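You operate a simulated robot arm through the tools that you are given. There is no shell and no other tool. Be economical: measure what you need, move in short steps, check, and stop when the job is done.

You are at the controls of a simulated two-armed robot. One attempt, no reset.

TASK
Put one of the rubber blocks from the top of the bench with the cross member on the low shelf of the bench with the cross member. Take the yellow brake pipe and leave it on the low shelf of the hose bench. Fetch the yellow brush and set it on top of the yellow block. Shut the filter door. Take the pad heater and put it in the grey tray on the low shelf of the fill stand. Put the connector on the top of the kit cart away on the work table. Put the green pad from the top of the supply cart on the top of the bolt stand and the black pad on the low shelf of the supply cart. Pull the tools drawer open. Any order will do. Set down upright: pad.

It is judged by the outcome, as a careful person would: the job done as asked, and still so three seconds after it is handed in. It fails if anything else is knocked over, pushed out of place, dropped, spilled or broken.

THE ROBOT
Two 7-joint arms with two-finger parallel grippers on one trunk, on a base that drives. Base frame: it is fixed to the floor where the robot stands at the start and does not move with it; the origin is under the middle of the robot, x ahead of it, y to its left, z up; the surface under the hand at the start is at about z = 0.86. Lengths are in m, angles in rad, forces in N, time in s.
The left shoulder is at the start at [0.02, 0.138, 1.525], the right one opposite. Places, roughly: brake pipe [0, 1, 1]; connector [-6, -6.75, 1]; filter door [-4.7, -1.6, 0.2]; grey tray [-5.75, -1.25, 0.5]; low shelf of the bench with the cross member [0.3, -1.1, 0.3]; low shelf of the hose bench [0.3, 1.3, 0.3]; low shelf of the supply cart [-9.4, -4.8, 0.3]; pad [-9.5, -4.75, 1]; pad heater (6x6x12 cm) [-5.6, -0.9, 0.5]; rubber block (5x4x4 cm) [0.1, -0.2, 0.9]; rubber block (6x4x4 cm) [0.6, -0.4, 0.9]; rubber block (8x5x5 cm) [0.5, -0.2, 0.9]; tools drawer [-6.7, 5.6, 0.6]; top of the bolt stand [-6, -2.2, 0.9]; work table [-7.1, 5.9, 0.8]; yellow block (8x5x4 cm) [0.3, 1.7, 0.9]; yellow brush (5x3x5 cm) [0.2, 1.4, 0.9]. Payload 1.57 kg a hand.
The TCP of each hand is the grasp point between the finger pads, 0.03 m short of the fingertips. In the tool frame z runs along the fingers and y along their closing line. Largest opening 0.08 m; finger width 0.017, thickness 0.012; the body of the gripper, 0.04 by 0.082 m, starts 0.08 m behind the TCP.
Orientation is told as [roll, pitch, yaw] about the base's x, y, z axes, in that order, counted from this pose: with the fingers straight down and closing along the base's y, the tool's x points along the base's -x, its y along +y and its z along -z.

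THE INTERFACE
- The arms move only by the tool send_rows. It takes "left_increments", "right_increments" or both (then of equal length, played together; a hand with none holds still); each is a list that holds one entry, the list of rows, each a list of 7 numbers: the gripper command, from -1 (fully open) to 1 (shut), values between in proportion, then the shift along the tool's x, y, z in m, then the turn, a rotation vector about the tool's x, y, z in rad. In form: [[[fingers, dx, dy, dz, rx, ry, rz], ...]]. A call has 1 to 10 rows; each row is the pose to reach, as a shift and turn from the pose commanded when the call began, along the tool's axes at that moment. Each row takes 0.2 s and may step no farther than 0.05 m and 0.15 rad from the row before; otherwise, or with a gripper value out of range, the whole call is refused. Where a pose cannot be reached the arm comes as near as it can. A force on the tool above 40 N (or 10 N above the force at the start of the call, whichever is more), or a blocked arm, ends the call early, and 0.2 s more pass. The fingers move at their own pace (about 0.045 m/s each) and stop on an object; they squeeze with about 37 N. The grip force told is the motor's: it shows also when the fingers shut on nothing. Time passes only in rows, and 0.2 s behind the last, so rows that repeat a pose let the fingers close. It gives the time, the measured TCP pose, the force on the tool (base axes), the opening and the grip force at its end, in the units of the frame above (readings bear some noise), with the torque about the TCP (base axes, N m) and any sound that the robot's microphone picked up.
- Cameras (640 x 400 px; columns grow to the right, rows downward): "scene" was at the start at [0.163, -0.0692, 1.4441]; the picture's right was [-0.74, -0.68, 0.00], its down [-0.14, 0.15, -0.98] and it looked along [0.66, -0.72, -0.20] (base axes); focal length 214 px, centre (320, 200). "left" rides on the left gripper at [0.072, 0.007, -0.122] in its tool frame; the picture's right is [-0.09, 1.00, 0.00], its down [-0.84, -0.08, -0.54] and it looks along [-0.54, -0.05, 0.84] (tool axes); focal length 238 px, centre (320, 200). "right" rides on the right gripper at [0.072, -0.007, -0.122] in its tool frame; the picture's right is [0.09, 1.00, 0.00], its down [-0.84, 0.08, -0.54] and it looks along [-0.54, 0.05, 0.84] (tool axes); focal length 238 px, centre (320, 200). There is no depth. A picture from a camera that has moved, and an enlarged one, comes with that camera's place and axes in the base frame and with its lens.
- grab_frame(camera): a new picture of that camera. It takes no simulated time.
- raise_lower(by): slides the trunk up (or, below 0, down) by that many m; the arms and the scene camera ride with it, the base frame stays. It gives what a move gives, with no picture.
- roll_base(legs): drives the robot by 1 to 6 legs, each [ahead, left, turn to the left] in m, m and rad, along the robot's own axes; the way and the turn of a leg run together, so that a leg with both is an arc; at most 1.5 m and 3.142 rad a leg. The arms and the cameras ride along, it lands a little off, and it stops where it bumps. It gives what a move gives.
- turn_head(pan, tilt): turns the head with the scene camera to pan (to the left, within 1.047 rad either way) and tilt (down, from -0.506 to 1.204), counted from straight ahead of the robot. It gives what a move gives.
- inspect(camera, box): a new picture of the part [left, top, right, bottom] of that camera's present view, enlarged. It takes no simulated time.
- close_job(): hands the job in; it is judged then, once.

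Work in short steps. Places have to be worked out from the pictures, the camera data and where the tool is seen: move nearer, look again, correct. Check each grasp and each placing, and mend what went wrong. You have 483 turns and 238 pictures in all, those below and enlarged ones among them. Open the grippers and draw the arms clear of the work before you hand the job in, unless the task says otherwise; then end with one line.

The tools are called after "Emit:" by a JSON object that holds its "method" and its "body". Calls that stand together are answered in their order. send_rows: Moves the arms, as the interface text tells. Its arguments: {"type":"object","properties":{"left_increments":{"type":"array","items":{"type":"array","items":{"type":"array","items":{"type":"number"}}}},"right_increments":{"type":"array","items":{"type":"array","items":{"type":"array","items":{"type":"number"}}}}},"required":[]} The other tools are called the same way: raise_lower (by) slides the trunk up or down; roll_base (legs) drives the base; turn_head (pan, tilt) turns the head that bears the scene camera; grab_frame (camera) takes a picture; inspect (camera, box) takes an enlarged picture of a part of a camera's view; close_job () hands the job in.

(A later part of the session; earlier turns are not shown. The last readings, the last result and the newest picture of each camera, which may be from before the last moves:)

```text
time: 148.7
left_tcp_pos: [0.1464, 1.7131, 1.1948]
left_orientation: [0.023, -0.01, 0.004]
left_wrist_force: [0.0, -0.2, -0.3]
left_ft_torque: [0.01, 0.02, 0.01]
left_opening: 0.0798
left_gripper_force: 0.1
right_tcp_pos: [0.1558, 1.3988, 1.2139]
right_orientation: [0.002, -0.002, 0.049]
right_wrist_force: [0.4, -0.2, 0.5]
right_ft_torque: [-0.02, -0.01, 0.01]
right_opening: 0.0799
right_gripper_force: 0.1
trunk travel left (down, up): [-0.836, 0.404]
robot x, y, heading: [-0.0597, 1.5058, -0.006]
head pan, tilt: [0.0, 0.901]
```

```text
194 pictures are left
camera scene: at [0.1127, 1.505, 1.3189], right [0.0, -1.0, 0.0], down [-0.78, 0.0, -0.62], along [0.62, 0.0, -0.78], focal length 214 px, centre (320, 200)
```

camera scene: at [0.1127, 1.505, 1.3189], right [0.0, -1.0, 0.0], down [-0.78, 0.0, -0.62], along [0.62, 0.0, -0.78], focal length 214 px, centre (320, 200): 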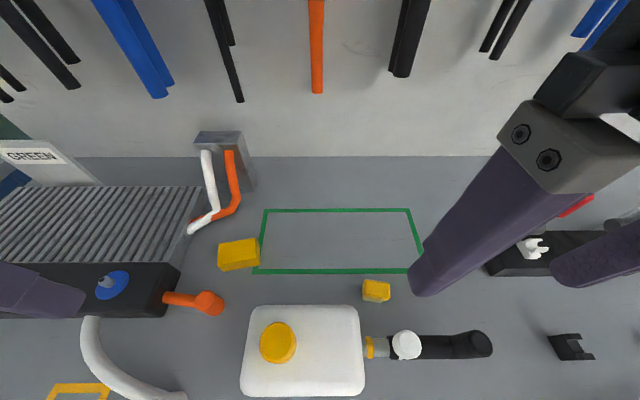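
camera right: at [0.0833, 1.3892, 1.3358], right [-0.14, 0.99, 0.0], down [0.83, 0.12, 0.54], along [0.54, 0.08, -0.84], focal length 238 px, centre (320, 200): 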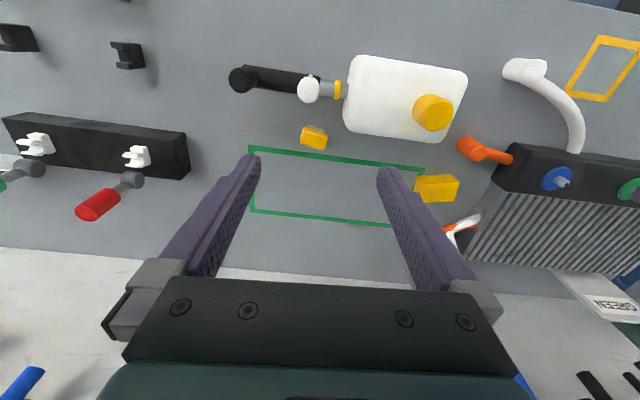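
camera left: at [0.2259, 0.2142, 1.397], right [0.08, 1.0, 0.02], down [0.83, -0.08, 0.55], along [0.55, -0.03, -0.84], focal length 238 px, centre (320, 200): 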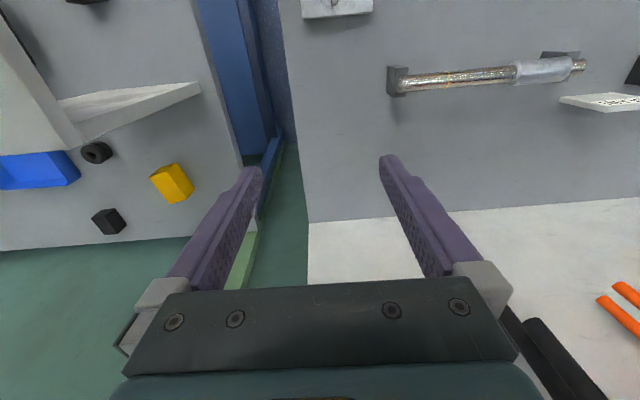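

Brush at about (0.232, 1.398), yellow block at about (0.30, 1.672). I look closely at the two for orientation.

Emit:
{"method": "inspect", "body": {"camera": "right", "box": [260, 90, 500, 240]}}

Emit:
{"method": "inspect", "body": {"camera": "scene", "box": [200, 210, 440, 360]}}

```text
2.67 times, centred on (380, 165) of right
camera zoom: at [0.0833, 1.3892, 1.3358], right [-0.14, 0.99, 0.0], down [0.83, 0.12, 0.54], along [0.54, 0.08, -0.84], focal length 636 px, centre (160, 293)
```

zoom: 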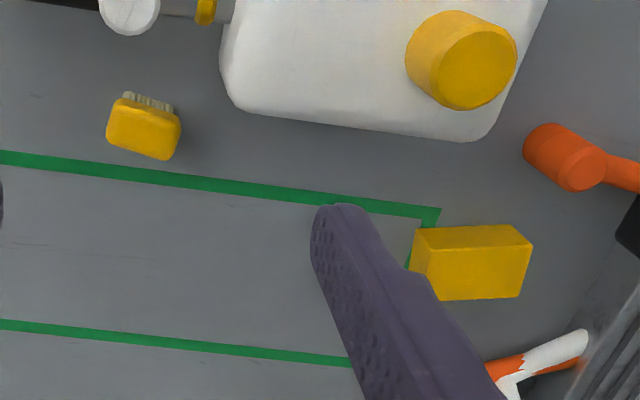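

```text
2.67 times, centred on (320, 285) of scene
camera zoom: at [0.1127, 1.505, 1.3189], right [0.0, -1.0, 0.0], down [-0.78, 0.0, -0.62], along [0.62, 0.0, -0.78], focal length 572 px, centre (320, -27)
```

zoom: 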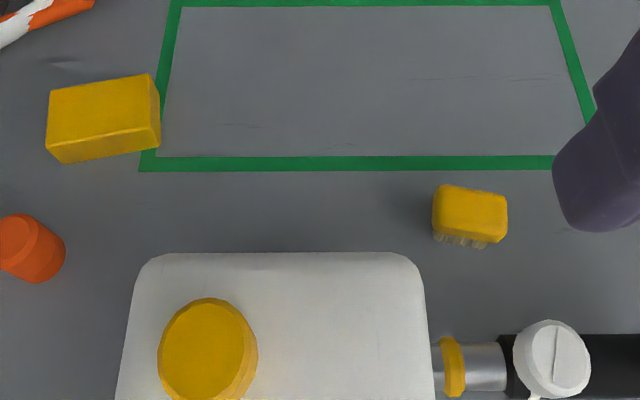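

The brush stands on its bristles, its long side about −0.15 rad from y. I drive 0.075 ahead and turn the hand to fit, then descend partway.

Emit:
{"method": "roll_base", "body": {"legs": [[0.075, 0.0, 0]]}}

Emit:
{"method": "send_rows", "body": {"right_increments": [[[-1, 0, 0, 0.04, 0, 0, 0.1], [-1, 0, 0, 0.08, 0, 0, 0.2], [-1, 0, 0, 0.12, 0, 0, 0.2], [-1, 0, 0, 0.16, 0, 0, 0.2], [-1, 0, 0, 0.16, 0, 0, 0.2]]]}}

Emit:
{"method": "grab_frame", "body": {"camera": "right"}}

```text
time: 149.7
left_tcp_pos: [0.2198, 1.714, 1.1961]
left_orientation: [0.023, -0.01, 0.004]
left_wrist_force: [-0.4, -0.8, -0.7]
left_ft_torque: [-0.04, 0.02, 0.02]
left_opening: 0.0799
left_gripper_force: 0.1
right_tcp_pos: [0.2287, 1.3994, 1.2138]
right_orientation: [0.002, -0.001, 0.05]
right_wrist_force: [0.0, 0.1, 0.0]
right_ft_torque: [0.01, -0.03, 0.02]
right_opening: 0.0799
right_gripper_force: 0.0
trunk travel left (down, up): [-0.836, 0.404]
robot x, y, heading: [0.0097, 1.5075, -0.001]
head pan, tilt: [0.0, 0.901]
```

```text
time: 150.9
left_tcp_pos: [0.2193, 1.713, 1.1963]
left_orientation: [0.022, -0.011, 0.006]
left_wrist_force: [-0.3, -0.7, 0.5]
left_ft_torque: [0.0, 0.0, 0.02]
left_opening: 0.08
left_gripper_force: 0.1
right_tcp_pos: [0.2321, 1.4013, 1.052]
right_orientation: [0.003, -0.002, -0.151]
right_wrist_force: [-0.7, -0.1, 0.0]
right_ft_torque: [0.0, 0.01, -0.02]
right_opening: 0.0801
right_gripper_force: 0.1
trunk travel left (down, up): [-0.836, 0.404]
robot x, y, heading: [0.0102, 1.5076, -0.004]
head pan, tilt: [0.0, 0.901]
```

```text
191 pictures are left
camera right: at [0.1585, 1.4042, 1.1739], right [0.06, 1.0, 0.0], down [0.84, -0.05, 0.54], along [0.54, -0.03, -0.84], focal length 238 px, centre (320, 200)
```

right: 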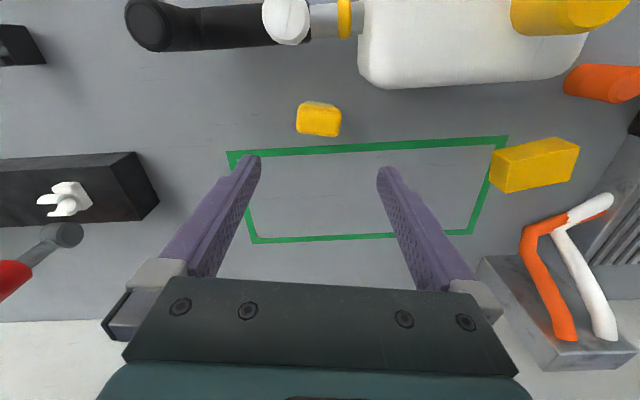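

Aligned. I descend onto the brush.

Emit:
{"method": "send_rows", "body": {"right_increments": [[[-1, 0.005, 0, 0.04, 0, 0, 0], [-1, 0.005, 0, 0.08, 0, 0, 0], [-1, 0.005, 0, 0.12, 0, 0, 0], [-1, 0.005, 0, 0.147, 0, 0, 0], [-1, 0.005, 0, 0.147, 0, 0, 0]]]}}

Emit:
{"method": "grab_frame", "body": {"camera": "right"}}

```text
time: 152.1
left_tcp_pos: [0.2182, 1.7145, 1.1962]
left_orientation: [0.023, -0.011, 0.007]
left_wrist_force: [0.0, 0.8, 0.3]
left_ft_torque: [-0.04, 0.0, 0.0]
left_opening: 0.08
left_gripper_force: 0.1
right_tcp_pos: [0.2258, 1.4014, 0.906]
right_orientation: [0.001, 0.0, -0.149]
right_wrist_force: [0.6, -0.3, 0.1]
right_ft_torque: [0.01, 0.02, 0.01]
right_opening: 0.0802
right_gripper_force: 0.0
trunk travel left (down, up): [-0.836, 0.404]
robot x, y, heading: [0.0078, 1.5075, -0.005]
head pan, tilt: [0.0, 0.901]
```

```text
190 pictures are left
camera right: at [0.1518, 1.4049, 1.0278], right [0.06, 1.0, 0.0], down [0.84, -0.05, 0.54], along [0.54, -0.03, -0.84], focal length 238 px, centre (320, 200)
```

right: 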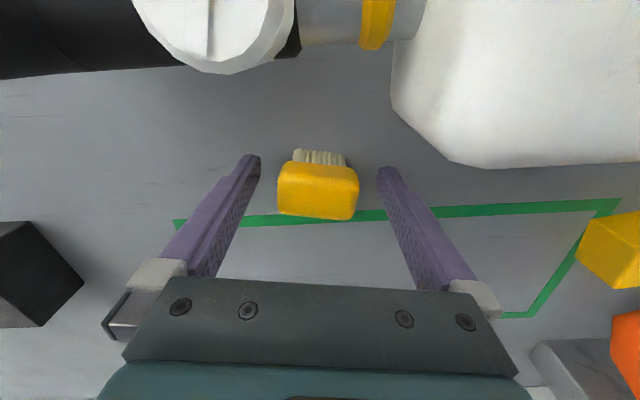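

The brush sits between the finger pads. I close.

Emit:
{"method": "send_rows", "body": {"right_increments": [[[1, 0, 0, 0, 0, 0, 0], [1, 0, 0, 0, 0, 0, 0], [1, 0, 0, 0, 0, 0, 0], [1, 0, 0, 0, 0, 0, 0]]]}}

Emit:
{"method": "raise_lower", "body": {"by": 0.15}}

Emit:
{"method": "grab_frame", "body": {"camera": "right"}}

```text
time: 153.1
left_tcp_pos: [0.2192, 1.7125, 1.1951]
left_orientation: [0.024, -0.009, 0.005]
left_wrist_force: [-0.2, 0.3, 0.3]
left_ft_torque: [0.01, 0.0, 0.01]
left_opening: 0.08
left_gripper_force: 0.1
right_tcp_pos: [0.225, 1.4009, 0.906]
right_orientation: [0.003, 0.0, -0.15]
right_wrist_force: [-1.0, -0.5, -0.2]
right_ft_torque: [0.0, 0.0, -0.01]
right_opening: 0.049
right_gripper_force: 33.5
trunk travel left (down, up): [-0.836, 0.404]
robot x, y, heading: [0.0115, 1.5036, -0.004]
head pan, tilt: [0.0, 0.901]
```

```text
time: 154.9
left_tcp_pos: [0.2188, 1.7131, 1.3453]
left_orientation: [0.024, -0.01, 0.005]
left_wrist_force: [0.6, 0.0, -0.2]
left_ft_torque: [0.03, -0.01, 0.0]
left_opening: 0.0798
left_gripper_force: 0.0
right_tcp_pos: [0.2249, 1.401, 1.0558]
right_orientation: [0.001, 0.0, -0.15]
right_wrist_force: [-0.3, 0.1, -0.7]
right_ft_torque: [-0.01, 0.0, 0.01]
right_opening: 0.049
right_gripper_force: 37.2
trunk travel left (down, up): [-0.986, 0.254]
robot x, y, heading: [0.0102, 1.5026, -0.002]
head pan, tilt: [0.0, 0.901]
```

```text
189 pictures are left
camera right: at [0.152, 1.4049, 1.178], right [0.06, 1.0, 0.0], down [0.84, -0.05, 0.54], along [0.54, -0.03, -0.84], focal length 238 px, centre (320, 200)
```

right: 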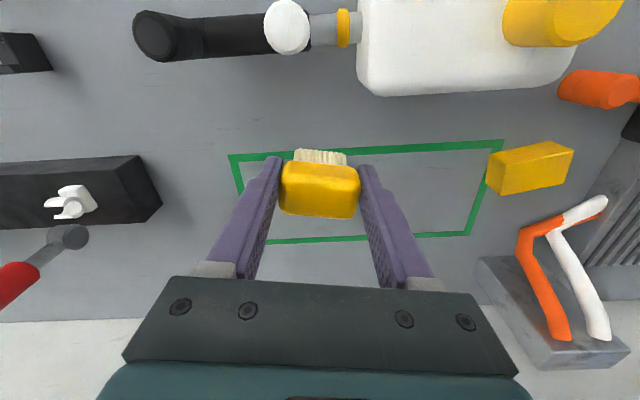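

The brush is held. I lift a bit more, drive ahead 0.08 then left 0.275 to be over the yellow block, and turn the hand to its yaw.

Emit:
{"method": "raise_lower", "body": {"by": 0.06}}

Emit:
{"method": "roll_base", "body": {"legs": [[0.08, 0, 0], [0, 0.275, 0]]}}

Emit:
{"method": "send_rows", "body": {"right_increments": [[[1, 0, 0, 0, 0, 0, -0.14], [1, 0, 0, 0, 0, 0, -0.27], [1, 0, 0, 0, 0, 0, -0.27]]]}}

Emit:
{"method": "grab_frame", "body": {"camera": "right"}}

```text
time: 155.9
left_tcp_pos: [0.2185, 1.7128, 1.406]
left_orientation: [0.023, -0.01, 0.004]
left_wrist_force: [0.1, -0.9, -0.2]
left_ft_torque: [0.0, -0.02, 0.01]
left_opening: 0.0799
left_gripper_force: 0.0
right_tcp_pos: [0.2255, 1.4014, 1.1155]
right_orientation: [0.002, 0.0, -0.15]
right_wrist_force: [0.2, 0.4, 0.0]
right_ft_torque: [-0.02, 0.02, 0.0]
right_opening: 0.0491
right_gripper_force: 37.2
trunk travel left (down, up): [-1.046, 0.194]
robot x, y, heading: [0.0111, 1.5086, -0.003]
head pan, tilt: [0.0, 0.901]
```

```text
time: 158.4
left_tcp_pos: [0.3012, 1.9814, 1.4056]
left_orientation: [0.024, -0.011, -0.003]
left_wrist_force: [0.0, 0.4, -0.3]
left_ft_torque: [0.01, 0.0, 0.01]
left_opening: 0.0799
left_gripper_force: 0.1
right_tcp_pos: [0.3064, 1.6707, 1.1154]
right_orientation: [0.0, 0.001, -0.157]
right_wrist_force: [-0.6, 0.1, 0.5]
right_ft_torque: [0.04, -0.01, -0.01]
right_opening: 0.0489
right_gripper_force: 37.2
trunk travel left (down, up): [-1.046, 0.194]
robot x, y, heading: [0.0894, 1.7757, -0.007]
head pan, tilt: [0.0, 0.901]
```

```text
time: 159.2
left_tcp_pos: [0.3027, 1.9825, 1.406]
left_orientation: [0.022, -0.01, 0.0]
left_wrist_force: [1.0, 0.4, 0.5]
left_ft_torque: [0.02, -0.01, 0.02]
left_opening: 0.0798
left_gripper_force: 0.0
right_tcp_pos: [0.3075, 1.67, 1.1161]
right_orientation: [0.003, 0.001, 0.114]
right_wrist_force: [0.5, 0.2, -1.5]
right_ft_torque: [0.0, 0.01, 0.01]
right_opening: 0.0487
right_gripper_force: 36.8
trunk travel left (down, up): [-1.046, 0.194]
robot x, y, heading: [0.0936, 1.7741, -0.011]
head pan, tilt: [0.0, 0.901]
```

```text
188 pictures are left
camera right: at [0.2358, 1.6556, 1.2384], right [-0.2, 0.98, 0.0], down [0.82, 0.17, 0.54], along [0.53, 0.11, -0.84], focal length 238 px, centre (320, 200)
```

right: 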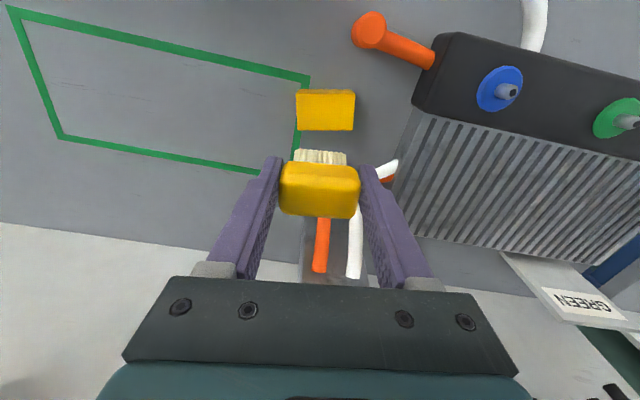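

The block's top centre is at about (0.308, 1.677). I shift 6 mm and lower with the trunk until the bristles are just above the block.

Emit:
{"method": "send_rows", "body": {"right_increments": [[[1, 0, 0.006, 0, 0, 0, 0], [1, 0, 0.006, 0, 0, 0, 0]]]}}

Emit:
{"method": "raise_lower", "body": {"by": -0.15}}

Emit:
{"method": "grab_frame", "body": {"camera": "right"}}

```text
time: 159.8
left_tcp_pos: [0.3004, 1.9819, 1.4068]
left_orientation: [0.022, -0.011, -0.003]
left_wrist_force: [0.8, -0.6, -0.5]
left_ft_torque: [0.0, -0.01, -0.02]
left_opening: 0.0797
left_gripper_force: 0.1
right_tcp_pos: [0.3058, 1.6764, 1.1147]
right_orientation: [0.001, 0.0, 0.113]
right_wrist_force: [0.5, 0.4, 0.3]
right_ft_torque: [0.01, -0.01, -0.01]
right_opening: 0.0491
right_gripper_force: 36.7
trunk travel left (down, up): [-1.046, 0.194]
robot x, y, heading: [0.0923, 1.7774, -0.014]
head pan, tilt: [0.0, 0.901]
```

```text
time: 161.6
left_tcp_pos: [0.3019, 1.9814, 1.2551]
left_orientation: [0.023, -0.012, -0.002]
left_wrist_force: [0.9, 0.0, 0.2]
left_ft_torque: [0.0, 0.0, 0.01]
left_opening: 0.08
left_gripper_force: 0.1
right_tcp_pos: [0.306, 1.6763, 0.9654]
right_orientation: [0.001, 0.0, 0.111]
right_wrist_force: [0.4, -0.2, -1.1]
right_ft_torque: [0.02, -0.02, 0.01]
right_opening: 0.0488
right_gripper_force: 36.6
trunk travel left (down, up): [-0.896, 0.344]
robot x, y, heading: [0.0945, 1.777, -0.014]
head pan, tilt: [0.0, 0.901]
```

```text
187 pictures are left
camera right: at [0.2348, 1.6617, 1.0877], right [-0.2, 0.98, 0.0], down [0.82, 0.17, 0.54], along [0.53, 0.11, -0.84], focal length 238 px, centre (320, 200)
```

right: 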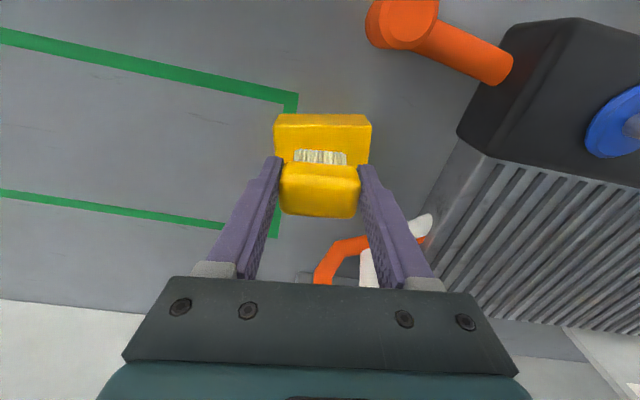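

Well centred. I lower 0.017 and release.

Emit:
{"method": "raise_lower", "body": {"by": -0.017}}

Emit:
{"method": "send_rows", "body": {"right_increments": [[[1, 0, 0, 0.001, 0, 0, 0], [0.0, 0, 0, 0.001, 0, 0, 0], [-0.6, 0, 0, 0.001, 0, 0, 0], [-1, 0, 0, 0.001, 0, 0, 0], [-1, 0, 0, 0.001, 0, 0, 0]]]}}

Emit:
{"method": "raise_lower", "body": {"by": 0.2}}

Emit:
{"method": "grab_frame", "body": {"camera": "right"}}

```text
time: 162.2
left_tcp_pos: [0.3024, 1.9823, 1.2395]
left_orientation: [0.022, -0.008, -0.001]
left_wrist_force: [0.0, -0.6, -0.3]
left_ft_torque: [0.04, -0.01, -0.02]
left_opening: 0.0799
left_gripper_force: 0.2
right_tcp_pos: [0.3061, 1.6754, 0.9498]
right_orientation: [0.002, 0.0, 0.112]
right_wrist_force: [-0.2, 0.2, -0.7]
right_ft_torque: [-0.03, -0.01, -0.01]
right_opening: 0.0486
right_gripper_force: 36.8
trunk travel left (down, up): [-0.879, 0.361]
robot x, y, heading: [0.0909, 1.7768, -0.01]
head pan, tilt: [0.0, 0.901]
```

```text
time: 163.4
left_tcp_pos: [0.3027, 1.981, 1.239]
left_orientation: [0.022, -0.012, -0.003]
left_wrist_force: [-0.4, -0.8, -0.7]
left_ft_torque: [0.01, 0.01, 0.04]
left_opening: 0.08
left_gripper_force: 0.2
right_tcp_pos: [0.3067, 1.6761, 0.9468]
right_orientation: [0.002, 0.0, 0.114]
right_wrist_force: [0.6, 0.3, -0.3]
right_ft_torque: [0.02, 0.01, -0.03]
right_opening: 0.0801
right_gripper_force: 0.2
trunk travel left (down, up): [-0.879, 0.361]
robot x, y, heading: [0.0922, 1.775, -0.01]
head pan, tilt: [0.0, 0.901]
```

```text
time: 165.6
left_tcp_pos: [0.3021, 1.9829, 1.4385]
left_orientation: [0.022, -0.012, -0.001]
left_wrist_force: [0.3, -0.4, -0.3]
left_ft_torque: [0.01, 0.01, -0.04]
left_opening: 0.0801
left_gripper_force: 0.1
right_tcp_pos: [0.3061, 1.6763, 1.1474]
right_orientation: [0.002, 0.0, 0.114]
right_wrist_force: [-0.1, 0.9, 0.1]
right_ft_torque: [0.0, -0.02, 0.0]
right_opening: 0.0801
right_gripper_force: 0.0
trunk travel left (down, up): [-1.079, 0.161]
robot x, y, heading: [0.0921, 1.7777, -0.009]
head pan, tilt: [0.0, 0.901]
```

```text
186 pictures are left
camera right: at [0.2343, 1.6613, 1.2691], right [-0.2, 0.98, 0.0], down [0.82, 0.17, 0.54], along [0.53, 0.11, -0.84], focal length 238 px, centre (320, 200)
```

right: 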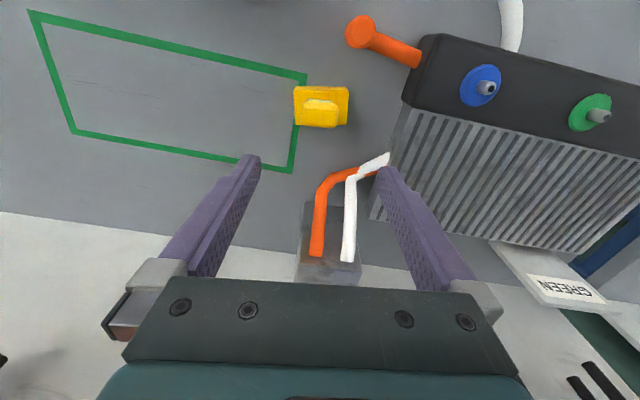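

The brush stands on the block. Now I back out and turn toward the rest of the room to see the way.

Emit:
{"method": "roll_base", "body": {"legs": [[-0.75, 0, 0], [-0.4, 0, 0], [0, 0, 1.57], [0, 0, 1.3]]}}

Emit:
{"method": "turn_head", "body": {"pan": 0, "tilt": 0.25}}

Emit:
{"method": "grab_frame", "body": {"camera": "scene"}}

```text
time: 179.0
left_tcp_pos: [-1.3228, 1.6354, 1.439]
left_orientation: [0.023, -0.009, 2.92]
left_wrist_force: [0.1, 0.3, 0.9]
left_ft_torque: [0.0, -0.01, -0.04]
left_opening: 0.0803
left_gripper_force: 0.1
right_tcp_pos: [-1.2584, 1.9358, 1.1472]
right_orientation: [0.002, 0.002, 3.031]
right_wrist_force: [-0.8, 0.3, -0.7]
right_ft_torque: [-0.05, -0.01, 0.01]
right_opening: 0.08
right_gripper_force: 0.2
trunk travel left (down, up): [-1.079, 0.161]
robot x, y, heading: [-1.0708, 1.7881, 2.908]
head pan, tilt: [0.0, 0.901]
```

```text
time: 180.0
left_tcp_pos: [-1.3234, 1.6356, 1.4393]
left_orientation: [0.022, -0.011, 2.918]
left_wrist_force: [0.3, -0.8, -0.6]
left_ft_torque: [-0.02, 0.01, -0.03]
left_opening: 0.08
left_gripper_force: 0.1
right_tcp_pos: [-1.2597, 1.9354, 1.1479]
right_orientation: [0.002, -0.001, 3.032]
right_wrist_force: [0.1, 0.2, 0.1]
right_ft_torque: [0.02, 0.0, -0.02]
right_opening: 0.0802
right_gripper_force: 0.1
trunk travel left (down, up): [-1.079, 0.161]
robot x, y, heading: [-1.0718, 1.7868, 2.908]
head pan, tilt: [0.0, 0.25]
```

```text
185 pictures are left
camera scene: at [-1.2604, 1.8344, 1.6189], right [0.23, 0.97, 0.0], down [0.24, -0.06, -0.97], along [-0.94, 0.22, -0.25], focal length 214 px, centre (320, 200)
```

scene: 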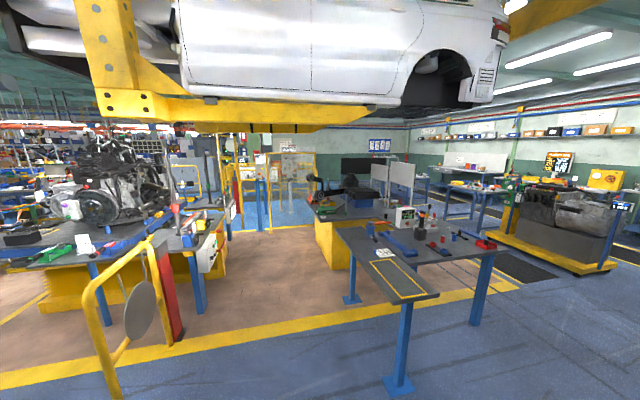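

A busy hall. I look to the left of this heading, toward (−5, −1.5).

Emit:
{"method": "turn_head", "body": {"pan": 0.9, "tilt": 0.25}}

Emit:
{"method": "grab_frame", "body": {"camera": "scene"}}

```text
time: 181.2
left_tcp_pos: [-1.3226, 1.6357, 1.4399]
left_orientation: [0.023, -0.01, 2.918]
left_wrist_force: [0.2, 0.0, 0.3]
left_ft_torque: [0.03, -0.03, 0.02]
left_opening: 0.0799
left_gripper_force: 0.0
right_tcp_pos: [-1.2592, 1.9357, 1.1473]
right_orientation: [0.0, 0.001, 3.031]
right_wrist_force: [0.7, 0.1, 0.4]
right_ft_torque: [-0.02, -0.01, 0.01]
right_opening: 0.08
right_gripper_force: 0.1
trunk travel left (down, up): [-1.079, 0.161]
robot x, y, heading: [-1.0689, 1.7921, 2.908]
head pan, tilt: [0.901, 0.25]
```

```text
184 pictures are left
camera scene: at [-1.243, 1.7551, 1.6189], right [-0.62, 0.79, 0.0], down [0.19, 0.15, -0.97], along [-0.76, -0.6, -0.25], focal length 214 px, centre (320, 200)
```

scene: 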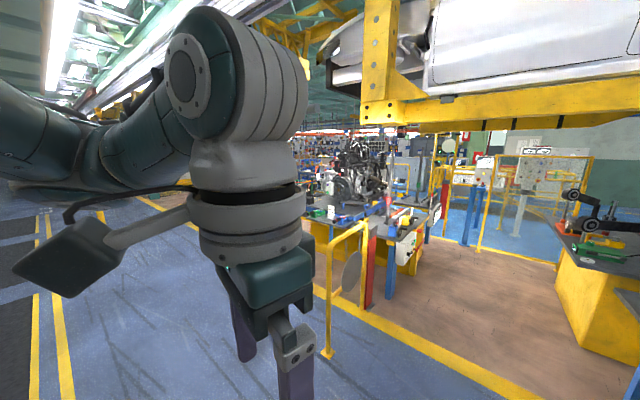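

I turn to face −x and drive along the aisle (sideways, toward −y) to look at the area near (−5, −1.5).

Emit:
{"method": "roll_base", "body": {"legs": [[0, 0, 0.233], [0, 1.5, 0], [0, 1.5, 0]]}}

Emit:
{"method": "turn_head", "body": {"pan": -0.1, "tilt": 0.2}}

Emit:
{"method": "grab_frame", "body": {"camera": "scene"}}

```text
time: 196.2
left_tcp_pos: [-1.2273, -1.364, 1.439]
left_orientation: [0.024, -0.01, -3.113]
left_wrist_force: [-0.9, 0.5, -0.1]
left_ft_torque: [0.01, 0.02, 0.02]
left_opening: 0.0801
left_gripper_force: 0.1
right_tcp_pos: [-1.2396, -1.0586, 1.1466]
right_orientation: [0.001, -0.001, -2.999]
right_wrist_force: [0.8, 0.4, -0.1]
right_ft_torque: [0.02, 0.0, 0.02]
right_opening: 0.0799
right_gripper_force: 0.1
trunk travel left (down, up): [-1.079, 0.161]
robot x, y, heading: [-1.0227, -1.152, -3.12]
head pan, tilt: [0.901, 0.25]
```

```text
time: 197.5
left_tcp_pos: [-1.2273, -1.3635, 1.4401]
left_orientation: [0.023, -0.011, -3.114]
left_wrist_force: [0.6, -0.2, 0.3]
left_ft_torque: [0.01, 0.04, 0.0]
left_opening: 0.0802
left_gripper_force: 0.1
right_tcp_pos: [-1.2391, -1.0578, 1.1483]
right_orientation: [0.001, 0.0, -2.998]
right_wrist_force: [-0.4, 0.2, -0.1]
right_ft_torque: [0.01, -0.01, -0.02]
right_opening: 0.0801
right_gripper_force: 0.0
trunk travel left (down, up): [-1.079, 0.161]
robot x, y, heading: [-1.0242, -1.1578, -3.121]
head pan, tilt: [-0.099, 0.201]
```

```text
183 pictures are left
camera scene: at [-1.2157, -1.1471, 1.6235], right [0.08, 1.0, 0.0], down [0.2, -0.02, -0.98], along [-0.98, 0.08, -0.2], focal length 214 px, centre (320, 200)
```

scene: 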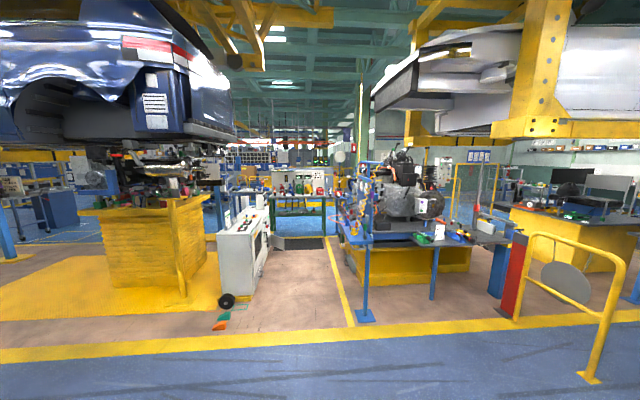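

I zoom in on the area around the fill stand and the filter door.

Emit:
{"method": "inspect", "body": {"camera": "scene", "box": [200, 140, 360, 260]}}

```text
3.33 times, centred on (280, 200) of scene
camera zoom: at [-1.2157, -1.1471, 1.6235], right [0.08, 1.0, 0.0], down [0.2, -0.02, -0.98], along [-0.98, 0.08, -0.2], focal length 715 px, centre (453, 200)
```

zoom: 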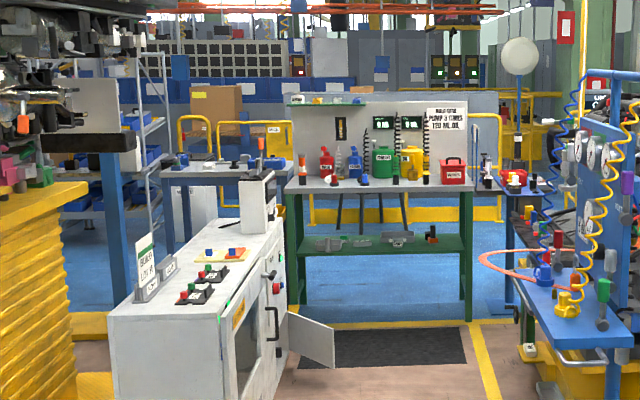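

The white cabinet on the left has a small open door on its corridor side, low, at the far end: that is the filter door. The green-framed fill stand is behind. The corridor is about y −1.65…−0.5. I lower the trunk a bit and drive in.

Emit:
{"method": "raise_lower", "body": {"by": -0.2}}

Emit:
{"method": "roll_base", "body": {"legs": [[1.5, -0.0, 0], [0.6, 0.0, 0]]}}

Emit:
{"method": "turn_head", "body": {"pan": 0.2, "tilt": 0.45}}

Emit:
{"method": "grab_frame", "body": {"camera": "scene"}}

```text
time: 199.7
left_tcp_pos: [-1.2273, -1.3647, 1.2394]
left_orientation: [0.022, -0.011, -3.113]
left_wrist_force: [-0.2, 0.3, -0.3]
left_ft_torque: [0.0, -0.03, -0.01]
left_opening: 0.0797
left_gripper_force: 0.2
right_tcp_pos: [-1.2398, -1.0583, 0.9469]
right_orientation: [0.003, -0.001, -2.998]
right_wrist_force: [0.6, -0.1, 0.3]
right_ft_torque: [-0.02, -0.04, -0.02]
right_opening: 0.08
right_gripper_force: 0.0
trunk travel left (down, up): [-0.879, 0.361]
robot x, y, heading: [-1.0224, -1.1529, -3.121]
head pan, tilt: [-0.099, 0.201]
```

```text
time: 210.1
left_tcp_pos: [-3.3118, -1.46, 1.2388]
left_orientation: [0.022, -0.01, -3.069]
left_wrist_force: [-0.2, 0.5, 0.7]
left_ft_torque: [0.02, 0.0, -0.01]
left_opening: 0.0803
left_gripper_force: 0.3
right_tcp_pos: [-3.3367, -1.1546, 0.9484]
right_orientation: [0.002, 0.0, -2.957]
right_wrist_force: [-0.1, 0.1, 0.0]
right_ft_torque: [-0.04, -0.02, 0.0]
right_opening: 0.0798
right_gripper_force: 0.1
trunk travel left (down, up): [-0.879, 0.361]
robot x, y, heading: [-3.1158, -1.2408, -3.079]
head pan, tilt: [-0.099, 0.201]
```

```text
time: 210.8
left_tcp_pos: [-3.3115, -1.4587, 1.2395]
left_orientation: [0.023, -0.011, -3.068]
left_wrist_force: [-0.3, 0.5, 0.0]
left_ft_torque: [0.01, -0.01, 0.0]
left_opening: 0.08
left_gripper_force: 0.0
right_tcp_pos: [-3.3374, -1.1537, 0.9478]
right_orientation: [0.002, 0.0, -2.957]
right_wrist_force: [0.3, 0.1, -0.7]
right_ft_torque: [-0.03, 0.01, 0.0]
right_opening: 0.08
right_gripper_force: 0.1
trunk travel left (down, up): [-0.879, 0.361]
robot x, y, heading: [-3.1178, -1.2402, -3.081]
head pan, tilt: [0.201, 0.45]
```

```text
181 pictures are left
camera scene: at [-3.3051, -1.2694, 1.4003], right [-0.26, 0.97, 0.0], down [0.42, 0.11, -0.9], along [-0.87, -0.23, -0.43], focal length 214 px, centre (320, 200)
```

scene: 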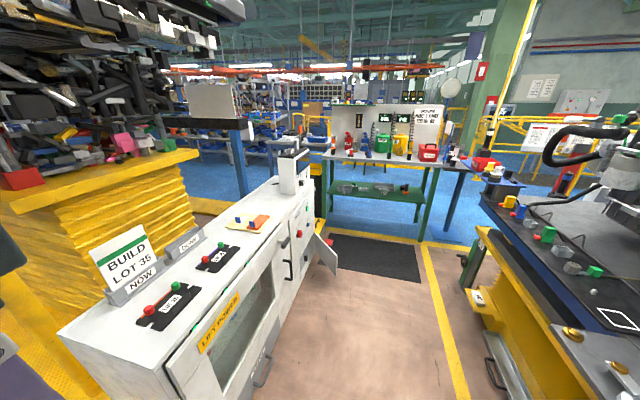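

I drive closer and look at the filter door.

Emit:
{"method": "roll_base", "body": {"legs": [[0.75, -0.25, 0]]}}

Emit:
{"method": "turn_head", "body": {"pan": 0.6, "tilt": 0.8}}

Emit:
{"method": "grab_frame", "body": {"camera": "scene"}}

```text
time: 215.0
left_tcp_pos: [-4.055, -1.2343, 1.2389]
left_orientation: [0.023, -0.01, -3.104]
left_wrist_force: [0.3, 0.0, 1.0]
left_ft_torque: [0.0, 0.0, 0.01]
left_opening: 0.0797
left_gripper_force: 0.1
right_tcp_pos: [-4.0714, -0.9298, 0.9475]
right_orientation: [0.003, 0.001, -2.99]
right_wrist_force: [0.0, -0.2, -0.2]
right_ft_torque: [0.01, 0.0, 0.0]
right_opening: 0.0797
right_gripper_force: 0.2
trunk travel left (down, up): [-0.879, 0.361]
robot x, y, heading: [-3.8559, -1.0195, -3.119]
head pan, tilt: [0.201, 0.45]
```

```text
time: 215.9
left_tcp_pos: [-4.056, -1.2353, 1.2393]
left_orientation: [0.023, -0.011, -3.104]
left_wrist_force: [0.6, 0.5, -0.6]
left_ft_torque: [0.03, 0.02, 0.0]
left_opening: 0.08
left_gripper_force: 0.1
right_tcp_pos: [-4.0705, -0.9304, 0.948]
right_orientation: [0.001, 0.001, -2.992]
right_wrist_force: [0.1, 0.4, 0.8]
right_ft_torque: [-0.01, 0.02, 0.04]
right_opening: 0.08
right_gripper_force: 0.1
trunk travel left (down, up): [-0.879, 0.361]
robot x, y, heading: [-3.8542, -1.0233, -3.113]
head pan, tilt: [0.6, 0.799]
```

```text
180 pictures are left
camera scene: at [-4.019, -1.0723, 1.3699], right [-0.59, 0.81, 0.0], down [0.58, 0.42, -0.7], along [-0.56, -0.41, -0.72], focal length 214 px, centre (320, 200)
```

scene: 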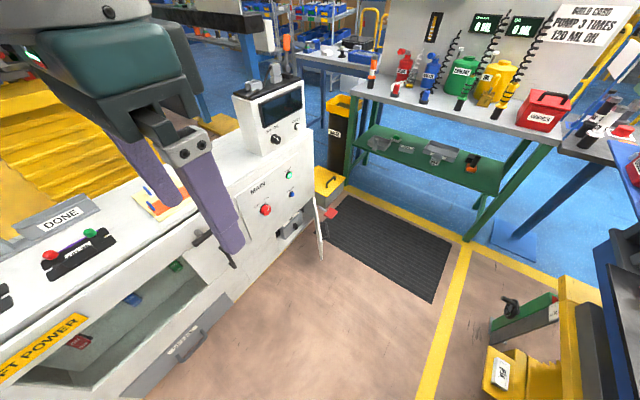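

Emit:
{"method": "inspect", "body": {"camera": "scene", "box": [230, 160, 390, 280]}}

```text
3.33 times, centred on (310, 220) of scene
camera zoom: at [-4.019, -1.0723, 1.3699], right [-0.59, 0.81, 0.0], down [0.58, 0.42, -0.7], along [-0.56, -0.41, -0.72], focal length 715 px, centre (353, 133)
```

zoom: 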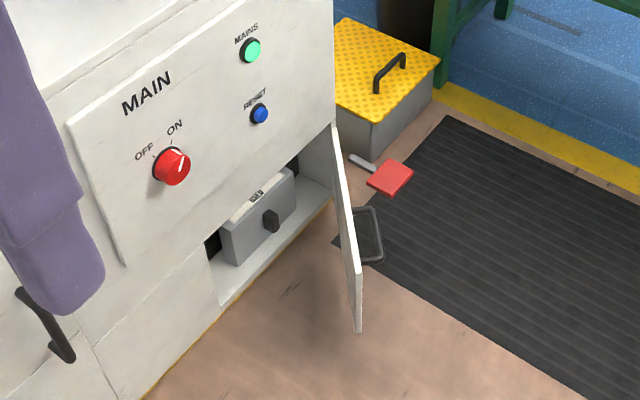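

The door is hinged at about (−4.87, −1.76), its free edge stands out at about (−4.59, −1.48), z 0.07–0.28. I will push it shut from the corridor with fingertips. I drive to x ≈ −4.48 and turn to face the cabinet.

Emit:
{"method": "roll_base", "body": {"legs": [[0.6, -0.1, 0], [0, 0, 1.54]]}}

Emit:
{"method": "turn_head", "body": {"pan": -0.2, "tilt": 0.9}}

Emit:
{"method": "grab_frame", "body": {"camera": "scene"}}

```text
time: 222.9
left_tcp_pos: [-4.2607, -1.1576, 1.2397]
left_orientation: [0.023, -0.013, -1.623]
left_wrist_force: [0.2, 0.5, 0.9]
left_ft_torque: [0.0, 0.0, -0.03]
left_opening: 0.0799
left_gripper_force: 0.0
right_tcp_pos: [-4.5652, -1.1461, 0.9465]
right_orientation: [0.002, 0.0, -1.509]
right_wrist_force: [0.3, 0.6, 0.8]
right_ft_torque: [0.0, -0.02, 0.0]
right_opening: 0.0798
right_gripper_force: 0.1
trunk travel left (down, up): [-0.879, 0.361]
robot x, y, heading: [-4.4572, -0.937, -1.635]
head pan, tilt: [0.6, 0.799]
```

```text
time: 224.1
left_tcp_pos: [-4.2605, -1.1578, 1.2388]
left_orientation: [0.023, -0.01, -1.623]
left_wrist_force: [0.3, 0.6, 0.1]
left_ft_torque: [-0.01, 0.0, 0.0]
left_opening: 0.0797
left_gripper_force: 0.0
right_tcp_pos: [-4.5663, -1.1453, 0.9481]
right_orientation: [0.0, 0.001, -1.51]
right_wrist_force: [1.1, -0.1, 0.2]
right_ft_torque: [0.01, 0.01, -0.06]
right_opening: 0.0801
right_gripper_force: 0.1
trunk travel left (down, up): [-0.879, 0.361]
robot x, y, heading: [-4.4532, -0.9403, -1.634]
head pan, tilt: [-0.201, 0.901]
```

```text
178 pictures are left
camera scene: at [-4.4807, -1.1108, 1.3619], right [-0.97, 0.26, 0.0], down [0.2, 0.76, -0.62], along [-0.16, -0.6, -0.78], focal length 214 px, centre (320, 200)
```

scene: 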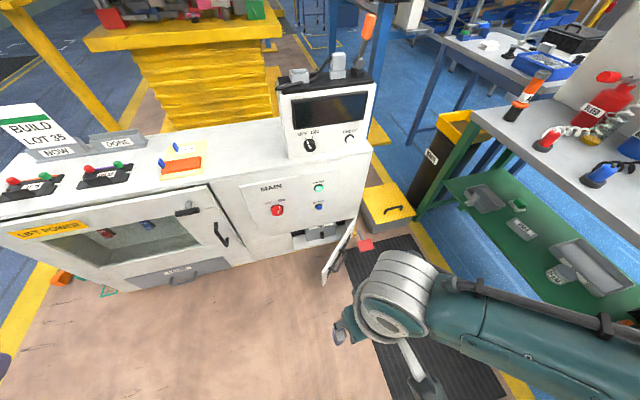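

I close the right fingers, pitch the hand forward 45° and extend it a little, high above the door.

Emit:
{"method": "send_rows", "body": {"right_increments": [[[1, -0.03, 0, -0.01, 0, -0.14, 0], [1, -0.06, 0, -0.02, 0, -0.28, 0], [1, -0.09, 0, -0.03, 0, -0.42, 0], [1, -0.12, 0, -0.04, 0, -0.56, 0], [1, -0.14, 0, -0.05, 0, -0.68, 0], [1, -0.15, 0, -0.05, 0, -0.8, 0], [1, -0.15, 0, -0.05, 0, -0.8, 0]]]}}

```text
time: 225.7
left_tcp_pos: [-4.2607, -1.1579, 1.239]
left_orientation: [0.024, -0.011, -1.622]
left_wrist_force: [0.6, -1.0, 0.7]
left_ft_torque: [-0.02, 0.0, -0.01]
left_opening: 0.0802
left_gripper_force: 0.1
right_tcp_pos: [-4.5591, -1.2938, 0.9988]
right_orientation: [0.005, -0.8, -1.514]
right_wrist_force: [-0.1, 0.2, 0.1]
right_ft_torque: [-0.02, 0.0, 0.02]
right_opening: 0.0
right_gripper_force: 21.2
trunk travel left (down, up): [-0.879, 0.361]
robot x, y, heading: [-4.4558, -0.9361, -1.634]
head pan, tilt: [-0.201, 0.901]
```

Now I lower the trunk to bring the fingertips to about z 0.2, short of the door.

Emit:
{"method": "raise_lower", "body": {"by": -0.4}}

Emit:
{"method": "raise_lower", "body": {"by": -0.4}}

Emit:
{"method": "grab_frame", "body": {"camera": "scene"}}

Emit:
{"method": "grab_frame", "body": {"camera": "right"}}

```text
time: 229.5
left_tcp_pos: [-4.2602, -1.1574, 0.8389]
left_orientation: [0.022, -0.011, -1.623]
left_wrist_force: [-0.2, 0.3, 0.6]
left_ft_torque: [-0.02, 0.01, 0.02]
left_opening: 0.0798
left_gripper_force: 0.1
right_tcp_pos: [-4.56, -1.2934, 0.5985]
right_orientation: [0.003, -0.798, -1.511]
right_wrist_force: [0.1, -1.0, -0.2]
right_ft_torque: [-0.03, 0.02, 0.03]
right_opening: 0.0
right_gripper_force: 21.3
trunk travel left (down, up): [-0.479, 0.761]
robot x, y, heading: [-4.4565, -0.9409, -1.635]
head pan, tilt: [-0.201, 0.901]
```

```text
time: 233.5
left_tcp_pos: [-4.2639, -1.154, 0.466]
left_orientation: [0.017, -0.001, -1.626]
left_wrist_force: [0.1, -0.4, -0.2]
left_ft_torque: [-0.03, -0.01, 0.01]
left_opening: 0.0799
left_gripper_force: 0.0
right_tcp_pos: [-4.5618, -1.2869, 0.2252]
right_orientation: [0.003, -0.788, -1.513]
right_wrist_force: [0.3, 0.3, 0.1]
right_ft_torque: [0.01, 0.0, 0.02]
right_opening: 0.0
right_gripper_force: 21.0
trunk travel left (down, up): [-0.108, 1.132]
robot x, y, heading: [-4.4546, -0.9524, -1.633]
head pan, tilt: [-0.201, 0.901]
stopped: the arm was blocked; the commanded pose is now the measured one
```

```text
177 pictures are left
camera scene: at [-4.4825, -1.1084, 0.5895], right [-0.97, 0.26, 0.01], down [0.2, 0.76, -0.61], along [-0.16, -0.59, -0.79], focal length 214 px, centre (320, 200)
```

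scene: 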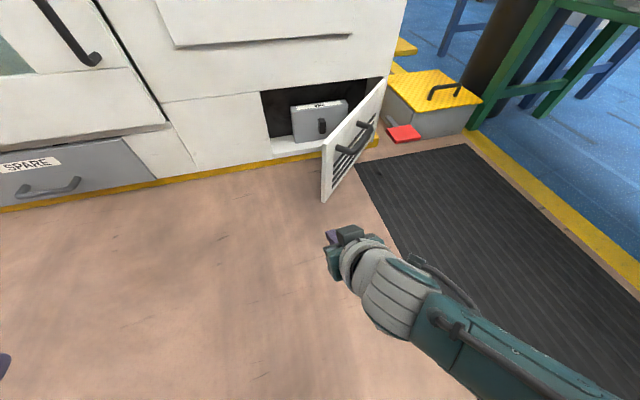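

```text
176 pictures are left
camera right: at [-4.5777, -1.1506, 0.2593], right [0.99, 0.12, -0.06], down [0.09, -0.2, 0.98], along [0.11, -0.97, -0.21], focal length 238 px, centre (320, 200)
```

right: 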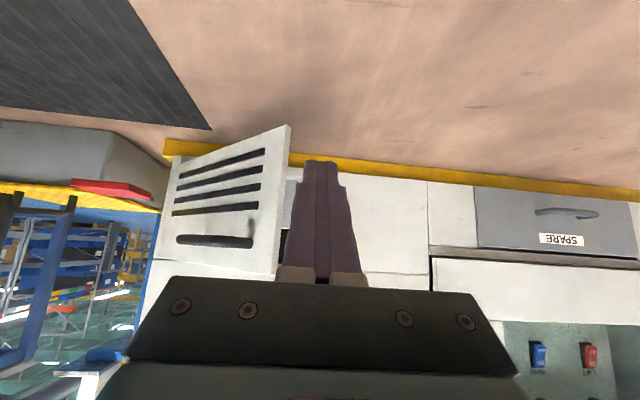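

The fingertips are at z≈0.2, but a little to the free-edge side of the door. I move the hand 9 cm to the robot's right so that it will push on the door's outer face.

Emit:
{"method": "send_rows", "body": {"right_increments": [[[1, 0, -0.04, 0, 0, 0, 0], [1, 0, -0.08, 0, 0, 0, 0], [1, 0, -0.09, 0, 0, 0, 0]]]}}

Emit:
{"method": "roll_base", "body": {"legs": [[0.2, 0, 0]]}}

Emit:
{"method": "grab_frame", "body": {"camera": "scene"}}

```text
time: 234.3
left_tcp_pos: [-4.2623, -1.1543, 0.4655]
left_orientation: [0.02, 0.002, -1.625]
left_wrist_force: [-0.6, 0.2, 0.3]
left_ft_torque: [-0.01, -0.01, 0.02]
left_opening: 0.08
left_gripper_force: 0.0
right_tcp_pos: [-4.652, -1.2915, 0.2232]
right_orientation: [0.003, -0.787, -1.511]
right_wrist_force: [-0.4, 0.0, 0.3]
right_ft_torque: [-0.02, -0.02, 0.03]
right_opening: 0.0
right_gripper_force: 21.4
trunk travel left (down, up): [-0.108, 1.132]
robot x, y, heading: [-4.4582, -0.9481, -1.633]
head pan, tilt: [-0.201, 0.901]
```

```text
time: 235.9
left_tcp_pos: [-4.2721, -1.3701, 0.4692]
left_orientation: [0.023, -0.011, -1.632]
left_wrist_force: [0.4, -0.3, -0.7]
left_ft_torque: [-0.01, 0.02, 0.02]
left_opening: 0.0799
left_gripper_force: 0.1
right_tcp_pos: [-4.6621, -1.5082, 0.2271]
right_orientation: [0.003, -0.798, -1.52]
right_wrist_force: [-0.5, -0.1, 0.3]
right_ft_torque: [-0.01, 0.03, -0.01]
right_opening: 0.0
right_gripper_force: 21.1
trunk travel left (down, up): [-0.108, 1.132]
robot x, y, heading: [-4.4644, -1.1498, -1.637]
head pan, tilt: [-0.201, 0.901]
```

```text
175 pictures are left
camera scene: at [-4.4927, -1.3212, 0.591], right [-0.96, 0.27, 0.0], down [0.21, 0.76, -0.62], along [-0.16, -0.6, -0.79], focal length 214 px, centre (320, 200)
```

scene: 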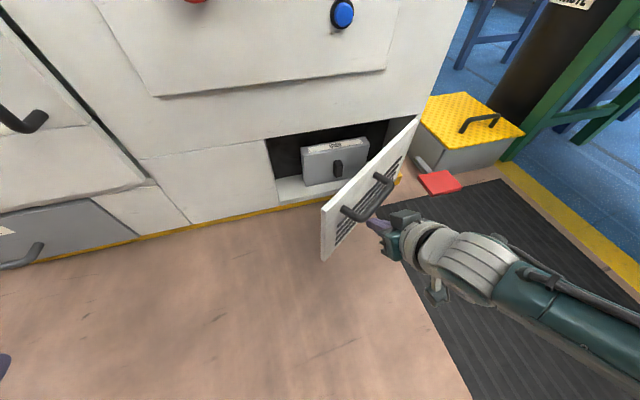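

The fingertips are about to touch the door near its handle. I push on in steps.

Emit:
{"method": "roll_base", "body": {"legs": [[0.1, 0.01, 0]]}}

Emit:
{"method": "grab_frame", "body": {"camera": "scene"}}

```text
time: 237.1
left_tcp_pos: [-4.2691, -1.471, 0.4678]
left_orientation: [0.024, -0.008, -1.628]
left_wrist_force: [0.7, 1.0, -0.6]
left_ft_torque: [-0.01, 0.02, -0.01]
left_opening: 0.0801
left_gripper_force: 0.0
right_tcp_pos: [-4.6601, -1.6097, 0.2265]
right_orientation: [0.005, -0.797, -1.517]
right_wrist_force: [-0.2, 0.5, -0.4]
right_ft_torque: [-0.01, 0.0, 0.0]
right_opening: 0.0
right_gripper_force: 20.8
trunk travel left (down, up): [-0.108, 1.132]
robot x, y, heading: [-4.4669, -1.2514, -1.638]
head pan, tilt: [-0.201, 0.901]
```

```text
174 pictures are left
camera scene: at [-4.4898, -1.4227, 0.591], right [-0.96, 0.26, 0.0], down [0.21, 0.76, -0.62], along [-0.16, -0.6, -0.78], focal length 214 px, centre (320, 200)
```

scene: 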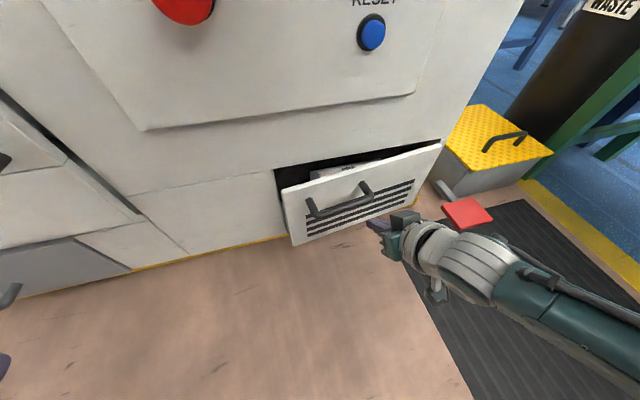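

The door is nearly closed. I continue 0.09, then finish with the arm.

Emit:
{"method": "roll_base", "body": {"legs": [[0.09, 0.0, 0]]}}

Emit:
{"method": "grab_frame", "body": {"camera": "scene"}}

```text
time: 238.2
left_tcp_pos: [-4.2798, -1.5581, 0.4668]
left_orientation: [0.02, -0.008, -1.632]
left_wrist_force: [0.4, 0.7, -0.3]
left_ft_torque: [0.03, -0.02, -0.03]
left_opening: 0.0801
left_gripper_force: 0.1
right_tcp_pos: [-4.6714, -1.6964, 0.2247]
right_orientation: [-0.005, -0.794, -1.513]
right_wrist_force: [-9.7, 1.9, -17.2]
right_ft_torque: [-0.27, -0.01, 0.16]
right_opening: 0.0
right_gripper_force: 20.8
trunk travel left (down, up): [-0.108, 1.132]
robot x, y, heading: [-4.4674, -1.3414, -1.634]
head pan, tilt: [-0.201, 0.901]
```

```text
173 pictures are left
camera scene: at [-4.4995, -1.5104, 0.5909], right [-0.96, 0.26, 0.0], down [0.21, 0.76, -0.62], along [-0.17, -0.6, -0.78], focal length 214 px, centre (320, 200)
```

scene: 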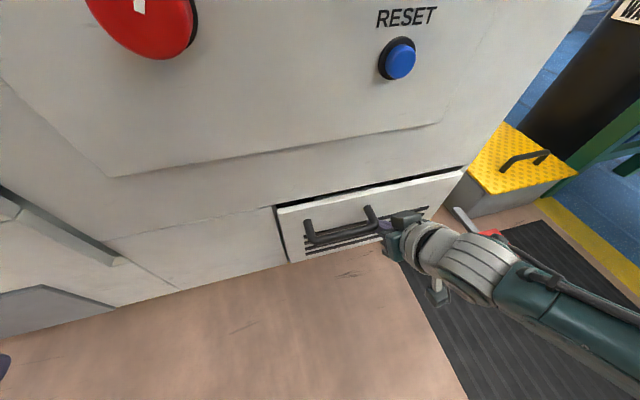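

Contact is light and the door stands slightly proud. I push forward by small arm steps.

Emit:
{"method": "send_rows", "body": {"right_increments": [[[1, -0.007, 0, 0.007, 0, 0, 0], [1, -0.014, 0, 0.014, 0, 0, 0], [1, -0.021, 0, 0.022, 0, 0, 0], [1, -0.028, 0, 0.029, 0, 0, 0]]]}}

Emit:
{"method": "inspect", "body": {"camera": "scene", "box": [240, 140, 480, 290]}}

```text
time: 238.9
left_tcp_pos: [-4.2775, -1.5461, 0.4664]
left_orientation: [0.022, -0.002, -1.633]
left_wrist_force: [1.0, -0.4, 0.4]
left_ft_torque: [-0.01, -0.01, 0.0]
left_opening: 0.0799
left_gripper_force: 0.0
right_tcp_pos: [-4.6698, -1.6957, 0.2153]
right_orientation: [-0.006, -0.761, -1.515]
right_wrist_force: [-0.5, 34.9, 14.2]
right_ft_torque: [0.09, 0.04, -0.12]
right_opening: 0.0
right_gripper_force: 21.0
trunk travel left (down, up): [-0.108, 1.132]
robot x, y, heading: [-4.4684, -1.3393, -1.643]
head pan, tilt: [-0.201, 0.901]
stopped in row 3 (right hand): the force on the tool passed its limit at 64 N (the readings are from after the stop); the commanded pose is now the measured one
```

```text
2.67 times, centred on (360, 215) of scene
camera zoom: at [-4.4976, -1.4994, 0.59], right [-0.96, 0.27, 0.0], down [0.21, 0.76, -0.61], along [-0.17, -0.59, -0.79], focal length 572 px, centre (213, 160)
```

zoom: 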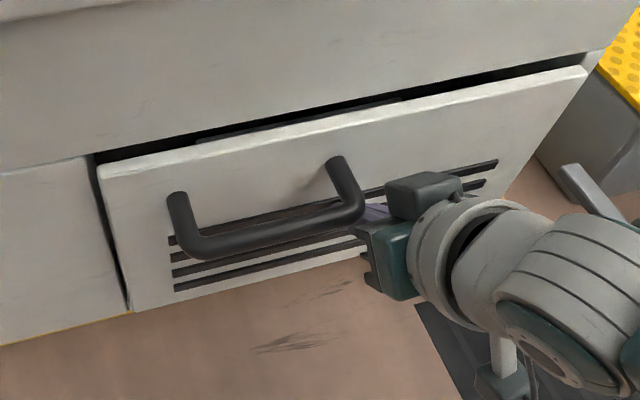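

It stopped at 64 N, probably shut. I back off a little and look at the door.

Emit:
{"method": "roll_base", "body": {"legs": [[-0.12, 0, 0]]}}

Emit:
{"method": "inspect", "body": {"camera": "scene", "box": [220, 100, 460, 250]}}

Emit:
{"method": "grab_frame", "body": {"camera": "right"}}

```text
time: 240.1
left_tcp_pos: [-4.268, -1.4427, 0.4685]
left_orientation: [0.022, -0.012, -1.626]
left_wrist_force: [0.5, -0.6, -0.3]
left_ft_torque: [0.04, -0.01, 0.02]
left_opening: 0.0797
left_gripper_force: 0.1
right_tcp_pos: [-4.6584, -1.6022, 0.2231]
right_orientation: [-0.001, -0.788, -1.513]
right_wrist_force: [0.2, -0.1, -0.8]
right_ft_torque: [0.04, -0.01, 0.01]
right_opening: 0.0
right_gripper_force: 20.9
trunk travel left (down, up): [-0.108, 1.132]
robot x, y, heading: [-4.462, -1.2161, -1.637]
head pan, tilt: [-0.201, 0.901]
```

```text
2.67 times, centred on (340, 175) of scene
camera zoom: at [-4.4876, -1.3946, 0.5915], right [-0.96, 0.26, 0.0], down [0.21, 0.76, -0.62], along [-0.16, -0.6, -0.78], focal length 572 px, centre (267, 267)
```

zoom: 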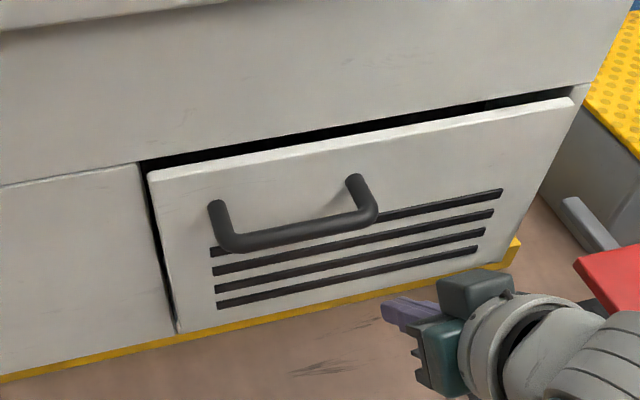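

```text
170 pictures are left
camera right: at [-4.6737, -1.4665, 0.2577], right [0.99, 0.12, -0.07], down [0.09, -0.2, 0.98], along [0.1, -0.97, -0.21], focal length 238 px, centre (320, 200)
```

right: 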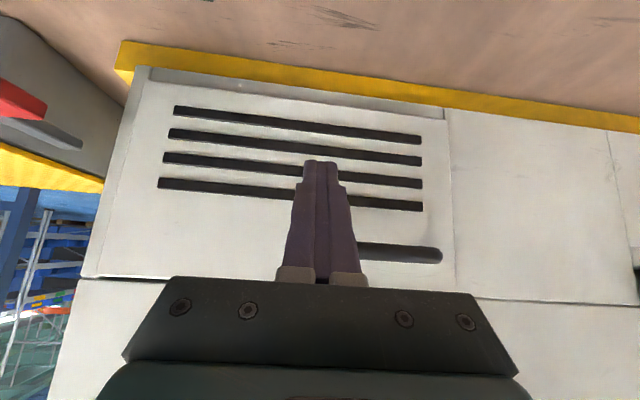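

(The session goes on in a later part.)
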